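You operate a simulated robot arm through the tools that you are given. There is no shell and no other tool. Be economical: measure what you need, move in short steps, check, and stop when the job is done.

Carry out the task below with a simulated robot arm. There is one attempt and no reset: what you move stays moved.

TASK
Stand the medium black seal from the top of the packing bench beside the steel shaft. It goes on the side that lies toward x -1.0, y +0.0 (a direction in the base frame), with about 3 cm between them.

It is judged by the outcome, as a careful person would: the job done as asked, and still so three seconds after it is handed in. It fails if anything else is knocked over, pushed out of place, dropped, spilled or broken.

THE ROBOT
A 7-joint arm with a two-finger parallel gripper, fixed in place. Base frame: the origin is at the foot of the arm, x ahead of it, y to its left, z up; the work surface is at about z = 0. Lengths are in m, angles in degrees, forces in N, time in s.
With the tool pointing down near the work surface it reaches from about 0.22 to 0.58 m from the base axis. Its first joint turns from -66.0 to 66.0 degrees. Payload 2.5 kg.
Tool frame: the origin (TCP) lies between the finger pads and is the grasp point; the fingertips stand 0.023 m ahead of it; z points along the fingers, y is the line along which they close. The gripper opens to 0.094 m. The fingers are 0.038 m wide and 0.01 m thick; the gripper's body (0.054 by 0.096 m) begins 0.039 m behind the TCP.
Orientation is that of the tool frame in the base frame, as [roll, pitch, yaw] about the fixed x, y, z axes, in that order (R = Rz(yaw) Ry(pitch) Rx(roll)). With the fingers straight down and closing along the base's y, the tool's x points along the base's -x, its y along +y and its z along -z.

THE INTERFACE
- The arm moves only by the tool nudge_tool. Its argument "plan" is a list of rows, each a list of 7 numbers: the gripper command, from -1 (fully open) to 1 (shut), values between in proportion, then the shift along the base's x, y, z in mm, then the turn, a rotation vector about the base's x, y, z in degrees. In form: [[fingers, tx, ty, tz, rx, ry, rz], ...]. A call has 1 to 8 rows; each row is the pose to reach, as a shift and turn from the pose commanded when the call began. A row lasts 0.2 s, in which the tool goes at most 0.05 m and 8.6 degrees; a call with a longer step from one row to the next is refused whole, and so is a gripper value outside its range. A pose out of reach is approached as far as the arm can. The call stops where the force on the tool passes 40 N (or 10 N more than at its start, if that is more) or the arm is blocked; 0.2 s more then pass. The fingers move at their own pace (about 0.108 m/s each) and stop on an object; they squeeze with about 39 N. The grip force told is the motor's: it shows also when the fingers shut on nothing. Time passes only in rows, and 0.2 s behind the last, so rows that repeat a pose let the fingers close. It gives the time, the measured TCP pose, the force on the tool (base axes), the opening and the grip force at its end, in the units of the frame above (readings bear some noise), and new pictures: "views" is both (left out), scene, wrist or none.
- Cameras (640 x 400 px; columns grow to the right, rows downward): "scene" is fixed at [0.0826, -0.3975, 0.5301]; the picture's right is [0.95, -0.32, 0.00], its down [-0.22, -0.64, -0.74] and it looks along [0.24, 0.70, -0.67] (base axes); focal length 337 px, centre (320, 200). "wrist" rides on the gripper at [-0.039, 0, -0.044] in the tool frame; the picture's right is [0.00, -1.00, 0.00], its down [0.97, 0.00, -0.24] and it looks along [0.24, 0.00, 0.97] (tool axes); focal length 218 px, centre (320, 200).
- locate(camera, pixels): for up to 12 pixels [column, row] of the newest picture of that camera ("zoom" is the newest enlarged one), the place [x, y, z] in the base frame of the surface seen there, good to about 0.002 m, but the place of the scene camera against the robot may be out by one fixed shift of up to 0.025 m in any direction. No time passes.
- close_up(camera, box): a new picture of the part [left, top, right, bottom] of that camera's present view, enlarged. No time passes.
- finish_job(): hands the job in; it is judged then, once.

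Work in short steps. Measure before you move; look again where a grasp or a placing could have gone wrong, and mend it. You have 60 turns and 120 pictures in all, the two below and enlarged ones among them. Open the gripper and draw the arm clear of the work before you hand the job in, unless the task says otherwise; then end with one line.

The tools are called after "Emit:" by a JSON object that holds its "fn" and its "kwargs". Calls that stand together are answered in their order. nudge_tool: Moves the arm, as the interface text tells. Its arguments: {"type":"object","properties":{"plan":{"type":"array"},"views":{"type":"string","enum":["both","scene","wrist","none"]}},"required":["plan"]} The other tools are called the same way: locate (camera, pixels) gives the place of the surface under pixels of a picture; close_up (camera, box) takes an enlarged picture of a part of a camera's view; finish_job () hands the job in.

At the start:

```text
time_s: 0.0
position: [0.3419, 0.0772, 0.248]
tool_rot: [-180.0, 0.0, -179.8]
ft_force: [0.2, 0.9, 0.3]
gripper_width: 0.0939
grip_force: 0.0
```

scene: 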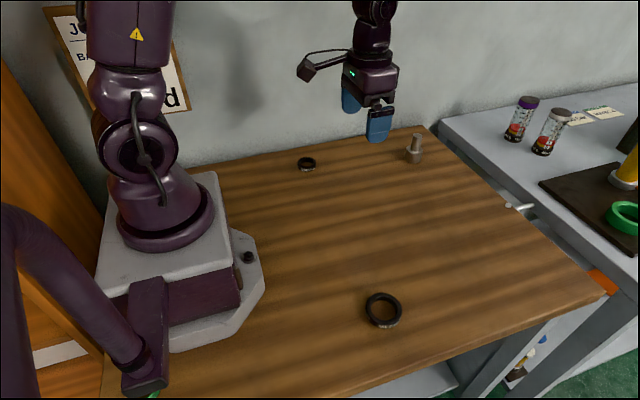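
wrist: 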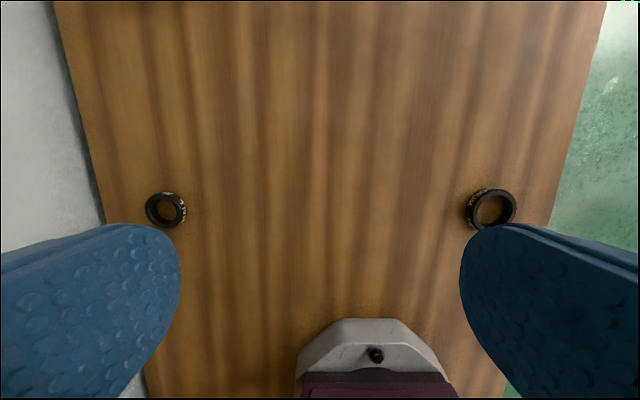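

The scene picture shows two black rings, at (307,164) and (383,310), and the steel shaft at about (415,150). I'll enlarge these areas and measure them.

Emit:
{"fn": "close_up", "kwargs": {"camera": "scene", "box": [270, 110, 450, 222]}}

Emit:
{"fn": "close_up", "kwargs": {"camera": "scene", "box": [340, 270, 436, 330]}}

Emit:
{"fn": "close_up", "kwargs": {"camera": "scene", "box": [440, 70, 640, 260]}}

Emit:
{"fn": "locate", "kwargs": {"camera": "scene", "pixels": [[415, 134], [415, 150], [414, 163], [407, 160], [421, 160], [307, 160], [299, 163], [316, 164], [366, 305], [402, 310], [383, 295], [383, 325]]}}

Emit:
{"fn": "locate", "kwargs": {"camera": "wrist", "pixels": [[147, 208], [185, 212], [165, 193], [165, 225], [466, 208], [515, 208], [491, 190], [491, 208], [165, 210], [350, 250]]}}

```text
3.56 times, centred on (360, 166) of scene
```

zoom: 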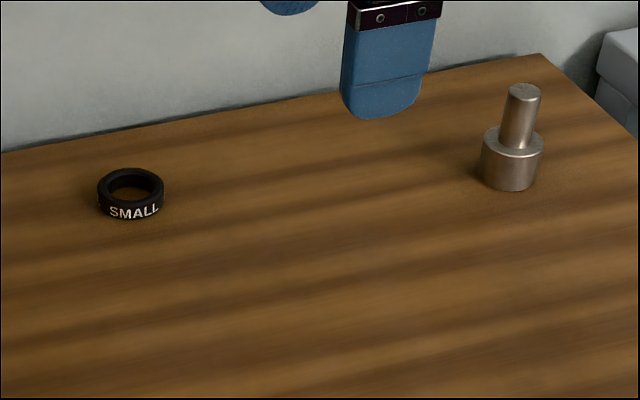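

```text
6.67 times, centred on (388, 300) of scene
```

zoom: 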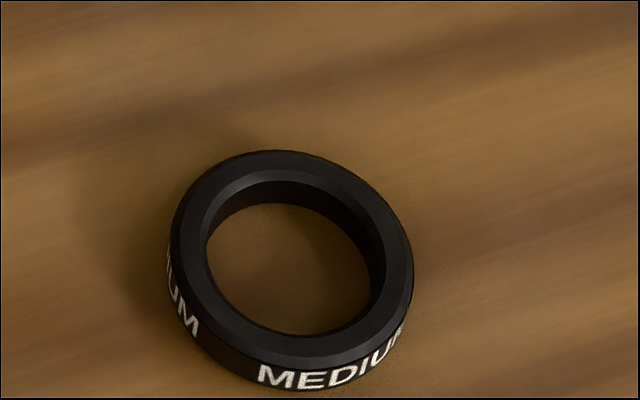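

```text
2.11 times, centred on (540, 165) of scene
```

zoom: 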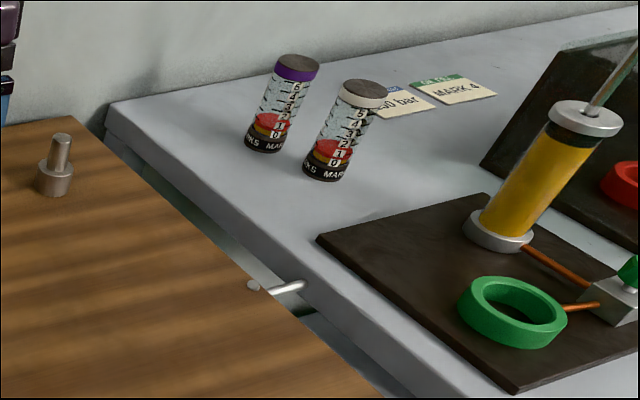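

```text
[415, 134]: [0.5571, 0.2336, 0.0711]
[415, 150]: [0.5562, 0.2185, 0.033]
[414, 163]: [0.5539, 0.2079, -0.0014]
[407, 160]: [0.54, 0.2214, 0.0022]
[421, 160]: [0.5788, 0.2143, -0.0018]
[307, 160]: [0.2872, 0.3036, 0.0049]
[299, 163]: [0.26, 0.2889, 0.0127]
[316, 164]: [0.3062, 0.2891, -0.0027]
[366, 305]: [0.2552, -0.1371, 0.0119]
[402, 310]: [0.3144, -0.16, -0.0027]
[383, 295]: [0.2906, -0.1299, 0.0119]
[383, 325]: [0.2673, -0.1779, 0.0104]
```

```text
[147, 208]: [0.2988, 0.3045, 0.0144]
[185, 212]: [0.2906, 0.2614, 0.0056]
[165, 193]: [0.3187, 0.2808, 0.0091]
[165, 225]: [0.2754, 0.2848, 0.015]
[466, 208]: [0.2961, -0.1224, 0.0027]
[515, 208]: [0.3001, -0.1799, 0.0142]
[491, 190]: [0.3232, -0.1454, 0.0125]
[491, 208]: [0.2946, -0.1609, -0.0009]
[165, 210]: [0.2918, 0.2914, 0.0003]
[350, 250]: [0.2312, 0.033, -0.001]
```

The near ring, at (383,310), is labelled MEDIUM and lies at about (0.293,-0.152). The shaft is near (0.557,0.22) by the scene camera. I'll first check the wrist side of the hand, then view the shaft with the wrist camera to remove the scene shift.

Emit:
{"fn": "close_up", "kwargs": {"camera": "scene", "box": [280, 0, 440, 150]}}

Emit:
{"fn": "nudge_tool", "kwargs": {"plan": [[-1, 40, 20, 0, 0, 0, 0], [-1, 80, 40, 0, 0, 0, 0], [-1, 120, 60, 0, 0, 0, 0], [-1, 150, 80, 0, 0, 0, 0], [-1, 150, 80, 0, 0, 0, 0]]}}

```text
2.67 times, centred on (360, 75) of scene
```

zoom: 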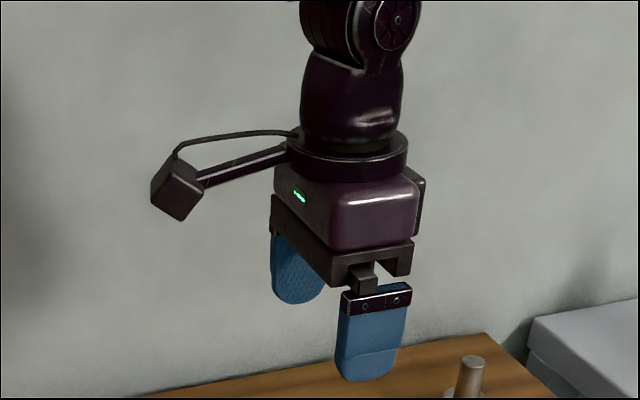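

```text
time_s: 1.2
position: [0.4916, 0.1586, 0.2481]
tool_rot: [-179.9, 0.1, 180.0]
ft_force: [-0.3, -1.2, -0.4]
gripper_width: 0.0938
grip_force: 0.0
```

scene: 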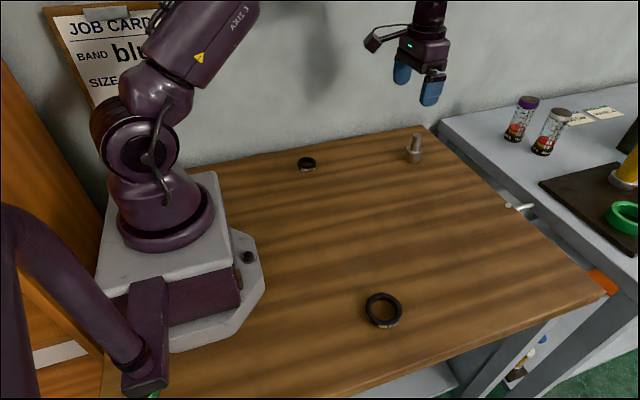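
wrist: 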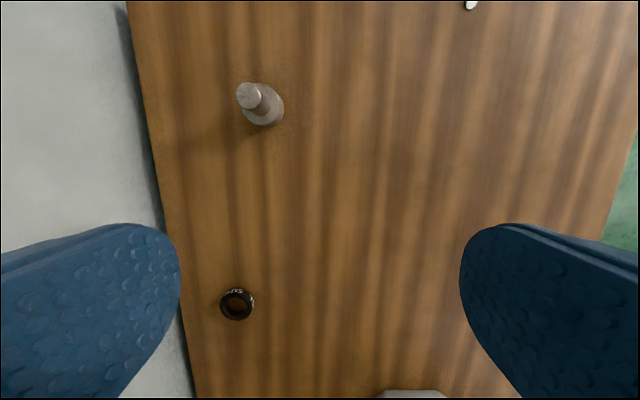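

The shaft shows in the wrist view with its pin at (249,95) and collar around (264,105). I'll measure its collar edges and compare them with the scene camera.

Emit:
{"fn": "close_up", "kwargs": {"camera": "wrist", "box": [216, 70, 312, 130]}}

Emit:
{"fn": "locate", "kwargs": {"camera": "zoom", "pixels": [[220, 170], [170, 260], [430, 230], [300, 355], [320, 110], [420, 150], [180, 320], [330, 250], [440, 270], [380, 340]]}}

Emit:
{"fn": "close_up", "kwargs": {"camera": "scene", "box": [40, 0, 200, 100]}}

```text
6.67 times, centred on (264, 100) of wrist
```

zoom: 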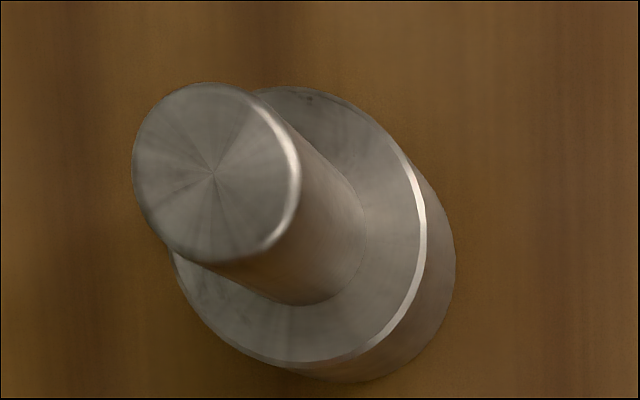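

```text
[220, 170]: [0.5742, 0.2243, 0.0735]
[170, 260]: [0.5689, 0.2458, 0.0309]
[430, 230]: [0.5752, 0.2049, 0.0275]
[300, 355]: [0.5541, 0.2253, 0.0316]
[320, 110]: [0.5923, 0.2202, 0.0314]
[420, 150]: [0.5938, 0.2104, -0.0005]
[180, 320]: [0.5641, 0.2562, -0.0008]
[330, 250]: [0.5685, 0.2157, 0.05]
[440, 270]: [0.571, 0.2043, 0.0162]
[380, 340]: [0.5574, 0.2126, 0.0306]
```

```text
4.00 times, centred on (120, 50) of scene
```

zoom: 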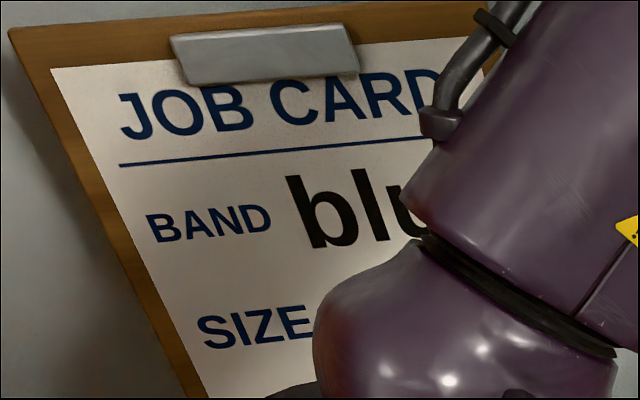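

The shaft axis is at about (0.574,0.2245), with a collar radius of about 0.020 and a height of 0.074. Next I'll go over to the medium ring near (0.293,-0.152), staying high, and look down at it.

Emit:
{"fn": "nudge_tool", "kwargs": {"plan": [[-1, -26, -40, 0, 0, 0, 0], [-1, -52, -80, 0, 0, 0, 0], [-1, -78, -120, -10, 0, 0, 0], [-1, -104, -160, -30, 0, 0, 0], [-1, -130, -200, -50, 0, 0, 0], [-1, -156, -240, -70, 0, 0, 0], [-1, -182, -276, -85, 0, 0, 0], [-1, -200, -310, -98, 0, 0, 0]]}}

```text
refused: row 4 steps farther than a row can; nothing moved
```

Emit:
{"fn": "nudge_tool", "kwargs": {"plan": [[-1, -25, -39, -8, 0, 0, 0], [-1, -50, -78, -16, 0, 0, 0], [-1, -75, -117, -24, 0, 0, 0], [-1, -100, -156, -32, 0, 0, 0], [-1, -125, -195, -40, 0, 0, 0], [-1, -150, -234, -48, 0, 0, 0], [-1, -175, -273, -56, 0, 0, 0], [-1, -198, -310, -64, 0, 0, 0]], "views": "wrist"}}

```text
time_s: 3.0
position: [0.2921, -0.1521, 0.1828]
tool_rot: [-179.9, 0.0, -180.0]
ft_force: [-0.5, 0.2, 1.1]
gripper_width: 0.0941
grip_force: 0.0
```

wrist: 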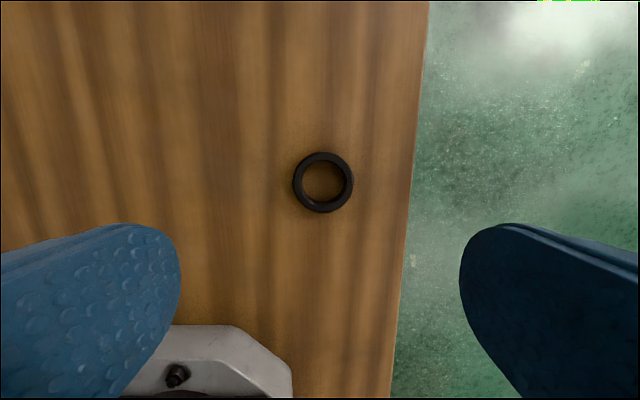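

The ring sits around (322,182). I'll enlarge it and measure its rim.

Emit:
{"fn": "close_up", "kwargs": {"camera": "wrist", "box": [274, 152, 370, 212]}}

Emit:
{"fn": "locate", "kwargs": {"camera": "wrist", "pixels": [[294, 182], [351, 182], [322, 154], [322, 210], [302, 162], [342, 202], [302, 202], [342, 162], [305, 182], [340, 182], [322, 165], [322, 197]]}}

```text
6.67 times, centred on (322, 182) of wrist
```

zoom: 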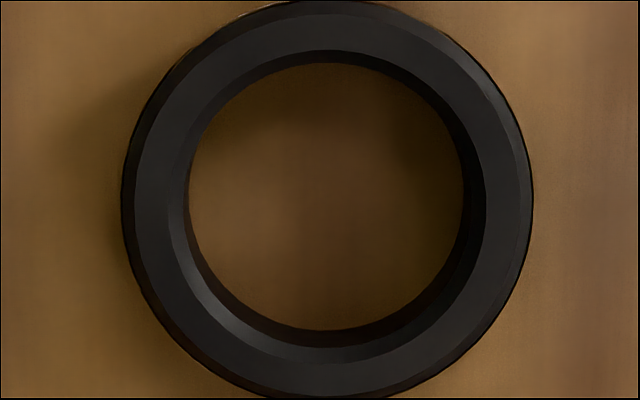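

```text
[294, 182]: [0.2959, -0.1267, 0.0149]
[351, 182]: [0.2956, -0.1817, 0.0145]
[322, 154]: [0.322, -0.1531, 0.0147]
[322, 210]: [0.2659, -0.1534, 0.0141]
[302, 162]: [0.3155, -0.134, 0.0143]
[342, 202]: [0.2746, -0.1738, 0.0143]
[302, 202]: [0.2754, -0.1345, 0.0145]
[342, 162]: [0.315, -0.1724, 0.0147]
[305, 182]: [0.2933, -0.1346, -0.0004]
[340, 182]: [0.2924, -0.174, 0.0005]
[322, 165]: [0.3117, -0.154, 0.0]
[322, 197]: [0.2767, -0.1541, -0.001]
```

The ring centre is at (0.2945,-0.1545), with a diameter of about 0.059 and its top at 0.015. I'll centre over it and descend to TCP z ≈ 0.030 with the fingers open.

Emit:
{"fn": "nudge_tool", "kwargs": {"plan": [[-1, 2.4, -2.4, -40, 0, 0, 0], [-1, 2.4, -2.4, -80, 0, 0, 0], [-1, 2.4, -2.4, -120, 0, 0, 0], [-1, 2.4, -2.4, -140, 0, 0, 0], [-1, 2.4, -2.4, -154, 0, 0, 0], [-1, 2.4, -2.4, -154, 0, 0, 0]]}}

```text
time_s: 4.4
position: [0.2964, -0.1539, 0.0278]
tool_rot: [179.9, 0.0, -179.9]
ft_force: [-0.2, 0.2, -1.2]
gripper_width: 0.0943
grip_force: 0.1
```

scene: 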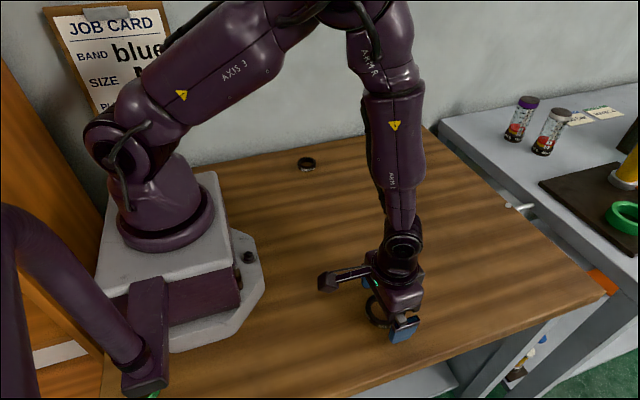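
wrist: 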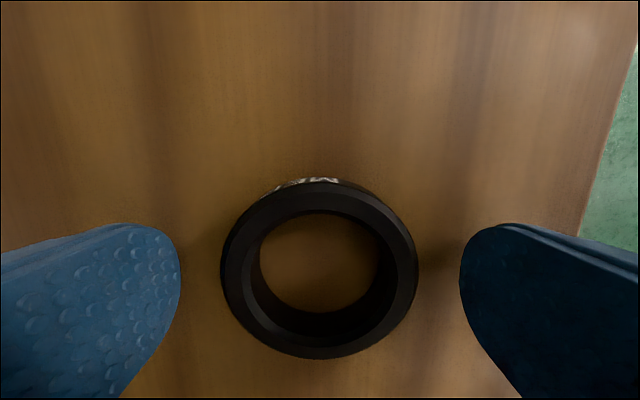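

Ring is centred at column 320, row 270, close to the expected tip row. I'll verify its x against the TCP before closing.

Emit:
{"fn": "locate", "kwargs": {"camera": "wrist", "pixels": [[320, 185], [320, 354], [225, 268], [414, 268], [320, 345], [320, 200]]}}

```text
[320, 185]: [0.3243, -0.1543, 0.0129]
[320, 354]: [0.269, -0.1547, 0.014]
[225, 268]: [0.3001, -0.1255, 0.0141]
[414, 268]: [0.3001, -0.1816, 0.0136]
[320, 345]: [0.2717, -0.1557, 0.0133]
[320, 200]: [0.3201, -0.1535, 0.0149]
```

Ring centre (0.2965,-0.154) matches the TCP, so I'll close on it and lift slightly.

Emit:
{"fn": "nudge_tool", "kwargs": {"plan": [[0.2, 0, 0, -2, 0, 0, 0], [1, 0, 0, -2, 0, 0, 0], [1, 0, 0, -2, 0, 0, 0], [1, 0, 0, -2, 0, 0, 0], [1, 0, 0, 20, 0, 0, 0], [1, 0, 0, 50, 0, 0, 0], [1, 0, 0, 90, 0, 0, 0], [1, 0, 0, 90, 0, 0, 0]]}}

```text
time_s: 6.2
position: [0.2955, -0.1587, 0.1197]
tool_rot: [180.0, 0.0, -180.0]
ft_force: [0.5, 1.3, 0.4]
gripper_width: 0.0574
grip_force: 39.2
```

scene: 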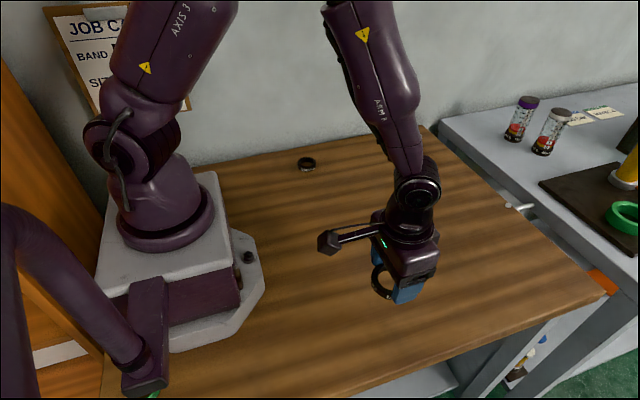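
wrist: 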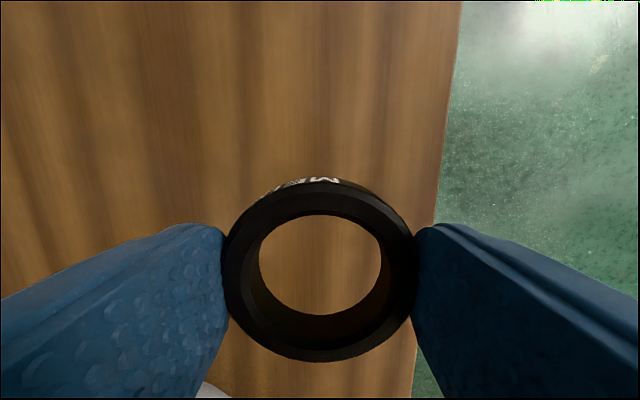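

Seal held (width 0.0574, so radius 0.029). The target centre is about (0.495,0.2245). I'll carry it most of the way at the present height.

Emit:
{"fn": "nudge_tool", "kwargs": {"plan": [[1, 21, 40, 0, 0, 0, 0], [1, 42, 80, 0, 0, 0, 0], [1, 63, 120, 0, 0, 0, 0], [1, 84, 160, 0, 0, 0, 0], [1, 105, 200, 0, 0, 0, 0], [1, 126, 240, 0, 0, 0, 0], [1, 147, 280, 0, 0, 0, 0], [1, 147, 280, 0, 0, 0, 0]]}}

```text
time_s: 8.0
position: [0.4448, 0.1235, 0.1205]
tool_rot: [-180.0, 0.0, 180.0]
ft_force: [0.1, 0.5, -0.1]
gripper_width: 0.0575
grip_force: 39.1
```

scene: 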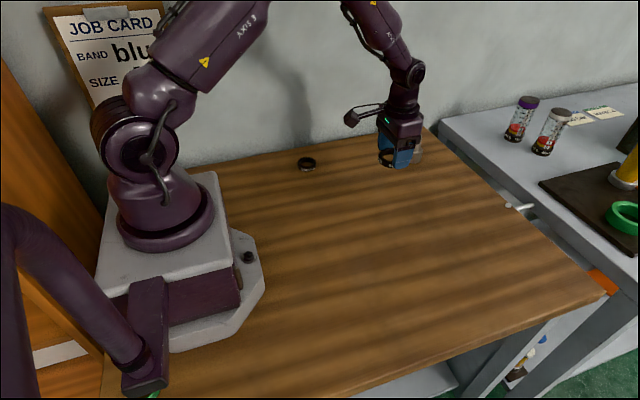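
wrist: 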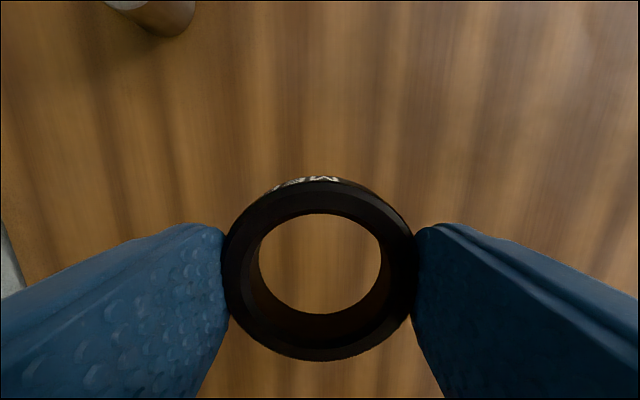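

Shaft bottom appears at the top left (150,15). I'll move over the target, still high, after checking where the wall is.

Emit:
{"fn": "locate", "kwargs": {"camera": "scene", "pixels": [[430, 120], [360, 120], [340, 138], [340, 142], [424, 127]]}}

Emit:
{"fn": "nudge_tool", "kwargs": {"plan": [[1, 17, 33, 0, 0, 0, 0], [1, 34, 66, 0, 0, 0, 0], [1, 50.5, 99, 0, 0, 0, 0], [1, 50.5, 99, 0, 0, 0, 0], [1, 50.5, 99, 0, 0, 0, 0]]}}

```text
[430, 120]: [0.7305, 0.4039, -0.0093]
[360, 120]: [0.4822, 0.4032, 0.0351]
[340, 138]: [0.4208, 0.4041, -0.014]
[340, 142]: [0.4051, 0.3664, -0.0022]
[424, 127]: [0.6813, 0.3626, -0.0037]
```

```text
time_s: 9.2
position: [0.4942, 0.222, 0.1212]
tool_rot: [180.0, 0.0, -179.9]
ft_force: [0.1, 0.6, 0.6]
gripper_width: 0.0572
grip_force: 38.5
```

scene: 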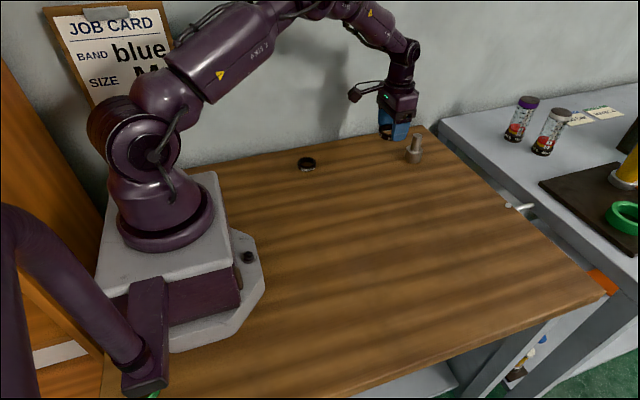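
wrist: 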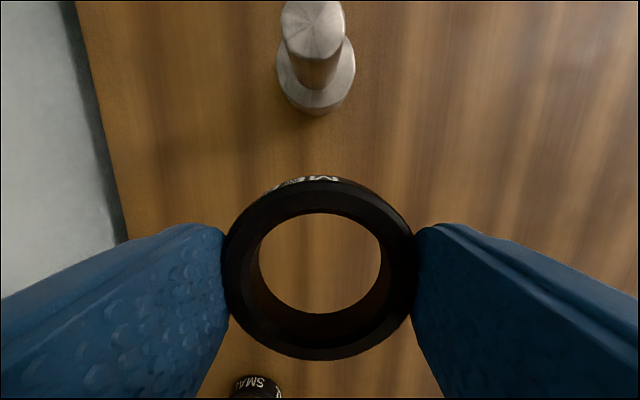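

The shaft is straight ahead at column ~315. I'll measure its collar once more from here.

Emit:
{"fn": "locate", "kwargs": {"camera": "wrist", "pixels": [[315, 20], [316, 113], [316, 100], [281, 70], [352, 70], [316, 119], [316, 352], [316, 185]]}}

```text
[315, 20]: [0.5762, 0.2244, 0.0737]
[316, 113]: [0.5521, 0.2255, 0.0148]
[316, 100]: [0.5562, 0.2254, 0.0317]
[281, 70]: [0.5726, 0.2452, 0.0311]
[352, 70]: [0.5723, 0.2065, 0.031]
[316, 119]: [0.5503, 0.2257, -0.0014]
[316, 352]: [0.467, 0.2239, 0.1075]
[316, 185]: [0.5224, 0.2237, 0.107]
```

The gap measures ~0.030 already (ring edge 0.5224, collar 0.552). I'll shift y by +1.5 mm and lower by 90 mm, the same as the lift, in slowing steps.

Emit:
{"fn": "nudge_tool", "kwargs": {"plan": [[1, 0, 1.5, -30, 0, 0, 0], [1, 0, 1.5, -60, 0, 0, 0], [1, 0, 1.5, -78, 0, 0, 0], [1, 0, 1.5, -85, 0, 0, 0], [1, 0, 1.5, -89, 0, 0, 0], [1, 0, 1.5, -91, 0, 0, 0], [1, 0, 1.5, -91, 0, 0, 0]]}}

```text
time_s: 10.8
position: [0.4945, 0.2245, 0.03]
tool_rot: [-179.9, 0.0, -180.0]
ft_force: [-0.5, 0.1, -0.4]
gripper_width: 0.0573
grip_force: 39.2
```

scene: 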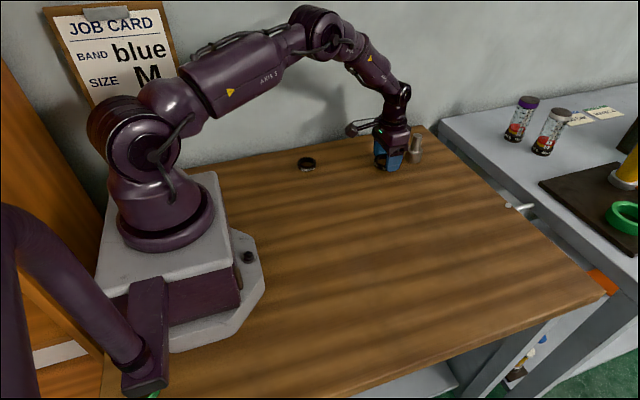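
wrist: 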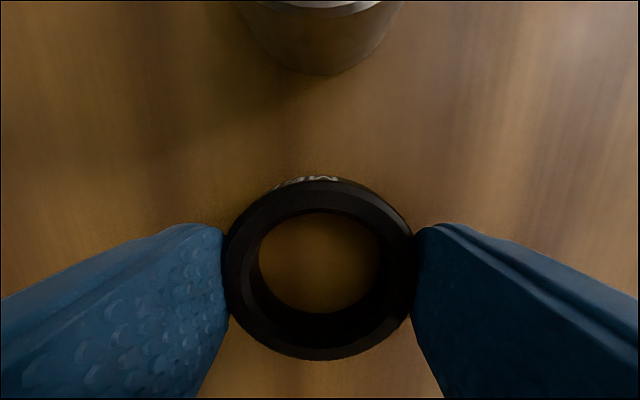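

No contact force yet, and z is 0.030 against a grasp height of ~0.027. I'll ease down in 1 mm steps, watching the force.

Emit:
{"fn": "locate", "kwargs": {"camera": "wrist", "pixels": [[320, 185], [320, 72], [320, 354], [320, 60], [225, 268], [414, 268]]}}

Emit:
{"fn": "nudge_tool", "kwargs": {"plan": [[1, 0, 0, -1, 0, 0, 0], [1, 0, 0, -2, 0, 0, 0], [1, 0, 0, -2, 0, 0, 0]], "views": "none"}}

```text
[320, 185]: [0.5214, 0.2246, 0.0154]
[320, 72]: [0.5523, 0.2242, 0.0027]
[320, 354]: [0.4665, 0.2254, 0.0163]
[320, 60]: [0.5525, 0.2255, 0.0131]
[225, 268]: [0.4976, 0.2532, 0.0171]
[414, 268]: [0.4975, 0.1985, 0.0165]
```

```text
time_s: 11.6
position: [0.4933, 0.2257, 0.0269]
tool_rot: [-180.0, 0.0, -179.9]
ft_force: [-2.5, 0.3, 4.8]
gripper_width: 0.0573
grip_force: 38.7
```

Force is 4.8 N up, so the seal is on the table. I'll open the fingers and then rise straight up.

Emit:
{"fn": "nudge_tool", "kwargs": {"plan": [[-0.1, 0, 0, 0, 0, 0, 0], [-0.6, 0, 0, 0, 0, 0, 0], [-0.8, 0, 0, 0, 0, 0, 0], [-0.8, 0, 0, 20, 0, 0, 0], [-0.8, 0, 0, 55, 0, 0, 0], [-0.8, 0, 0, 100, 0, 0, 0], [-0.8, 0, 0, 140, 0, 0, 0], [-0.8, 0, 0, 140, 0, 0, 0]]}}

```text
time_s: 13.4
position: [0.4943, 0.2268, 0.1658]
tool_rot: [-180.0, 0.0, 180.0]
ft_force: [1.0, -0.2, 0.4]
gripper_width: 0.0848
grip_force: 0.0
```

scene: 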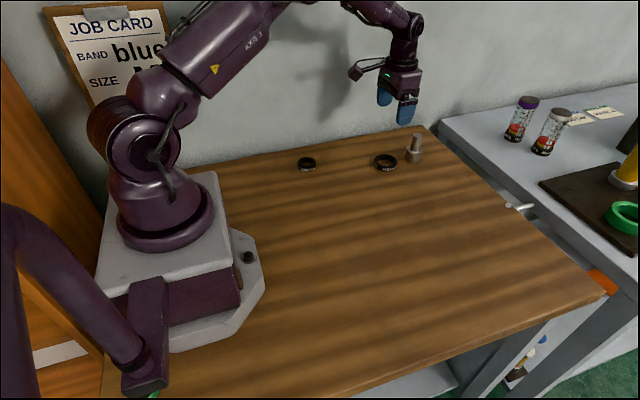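
wrist: 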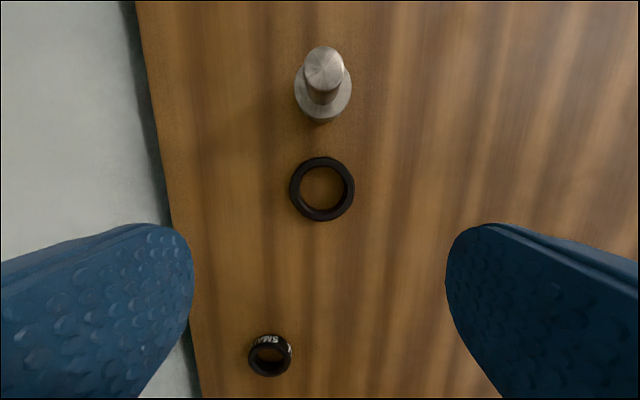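

The seal lies flat with the shaft directly ahead, both near column 322. I'll verify the gap, and draw the arm away up and toward the base.

Emit:
{"fn": "locate", "kwargs": {"camera": "wrist", "pixels": [[322, 158], [322, 219], [291, 188], [353, 188], [322, 123], [322, 110], [322, 70]]}}

Emit:
{"fn": "nudge_tool", "kwargs": {"plan": [[-1, -20, -20, 30, 0, 0, 0], [-1, -45, -45, 60, 0, 0, 0], [-1, -75, -75, 80, 0, 0, 0], [-1, -105, -105, 90, 0, 0, 0], [-1, -130, -140, 90, 0, 0, 0], [-1, -130, -140, 90, 0, 0, 0]], "views": "scene"}}

```text
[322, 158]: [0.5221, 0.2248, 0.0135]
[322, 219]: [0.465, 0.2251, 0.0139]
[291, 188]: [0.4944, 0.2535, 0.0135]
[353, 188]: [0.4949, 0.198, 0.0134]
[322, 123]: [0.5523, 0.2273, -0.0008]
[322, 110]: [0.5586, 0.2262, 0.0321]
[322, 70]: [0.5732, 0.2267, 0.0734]
```

```text
time_s: 14.8
position: [0.361, 0.0824, 0.2544]
tool_rot: [-180.0, -0.1, -180.0]
ft_force: [0.0, 0.2, 0.1]
gripper_width: 0.0939
grip_force: 0.0
```

scene: 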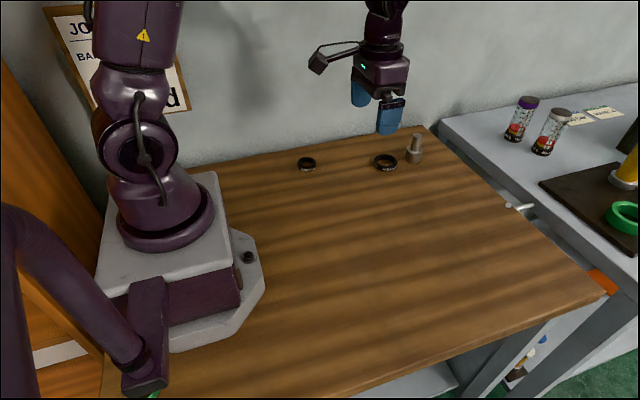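

The seal is in place with a gap of ~0.030 m, the other items look undisturbed, and the arm is clear. I'll hand the job in.

Emit:
{"fn": "finish_job", "kwargs": {}}

```text
The job is handed in.
```

The medium black seal now lies flat beside the steel shaft on its -x side, with a measured gap of about 3 cm, and nothing else appears to have moved.
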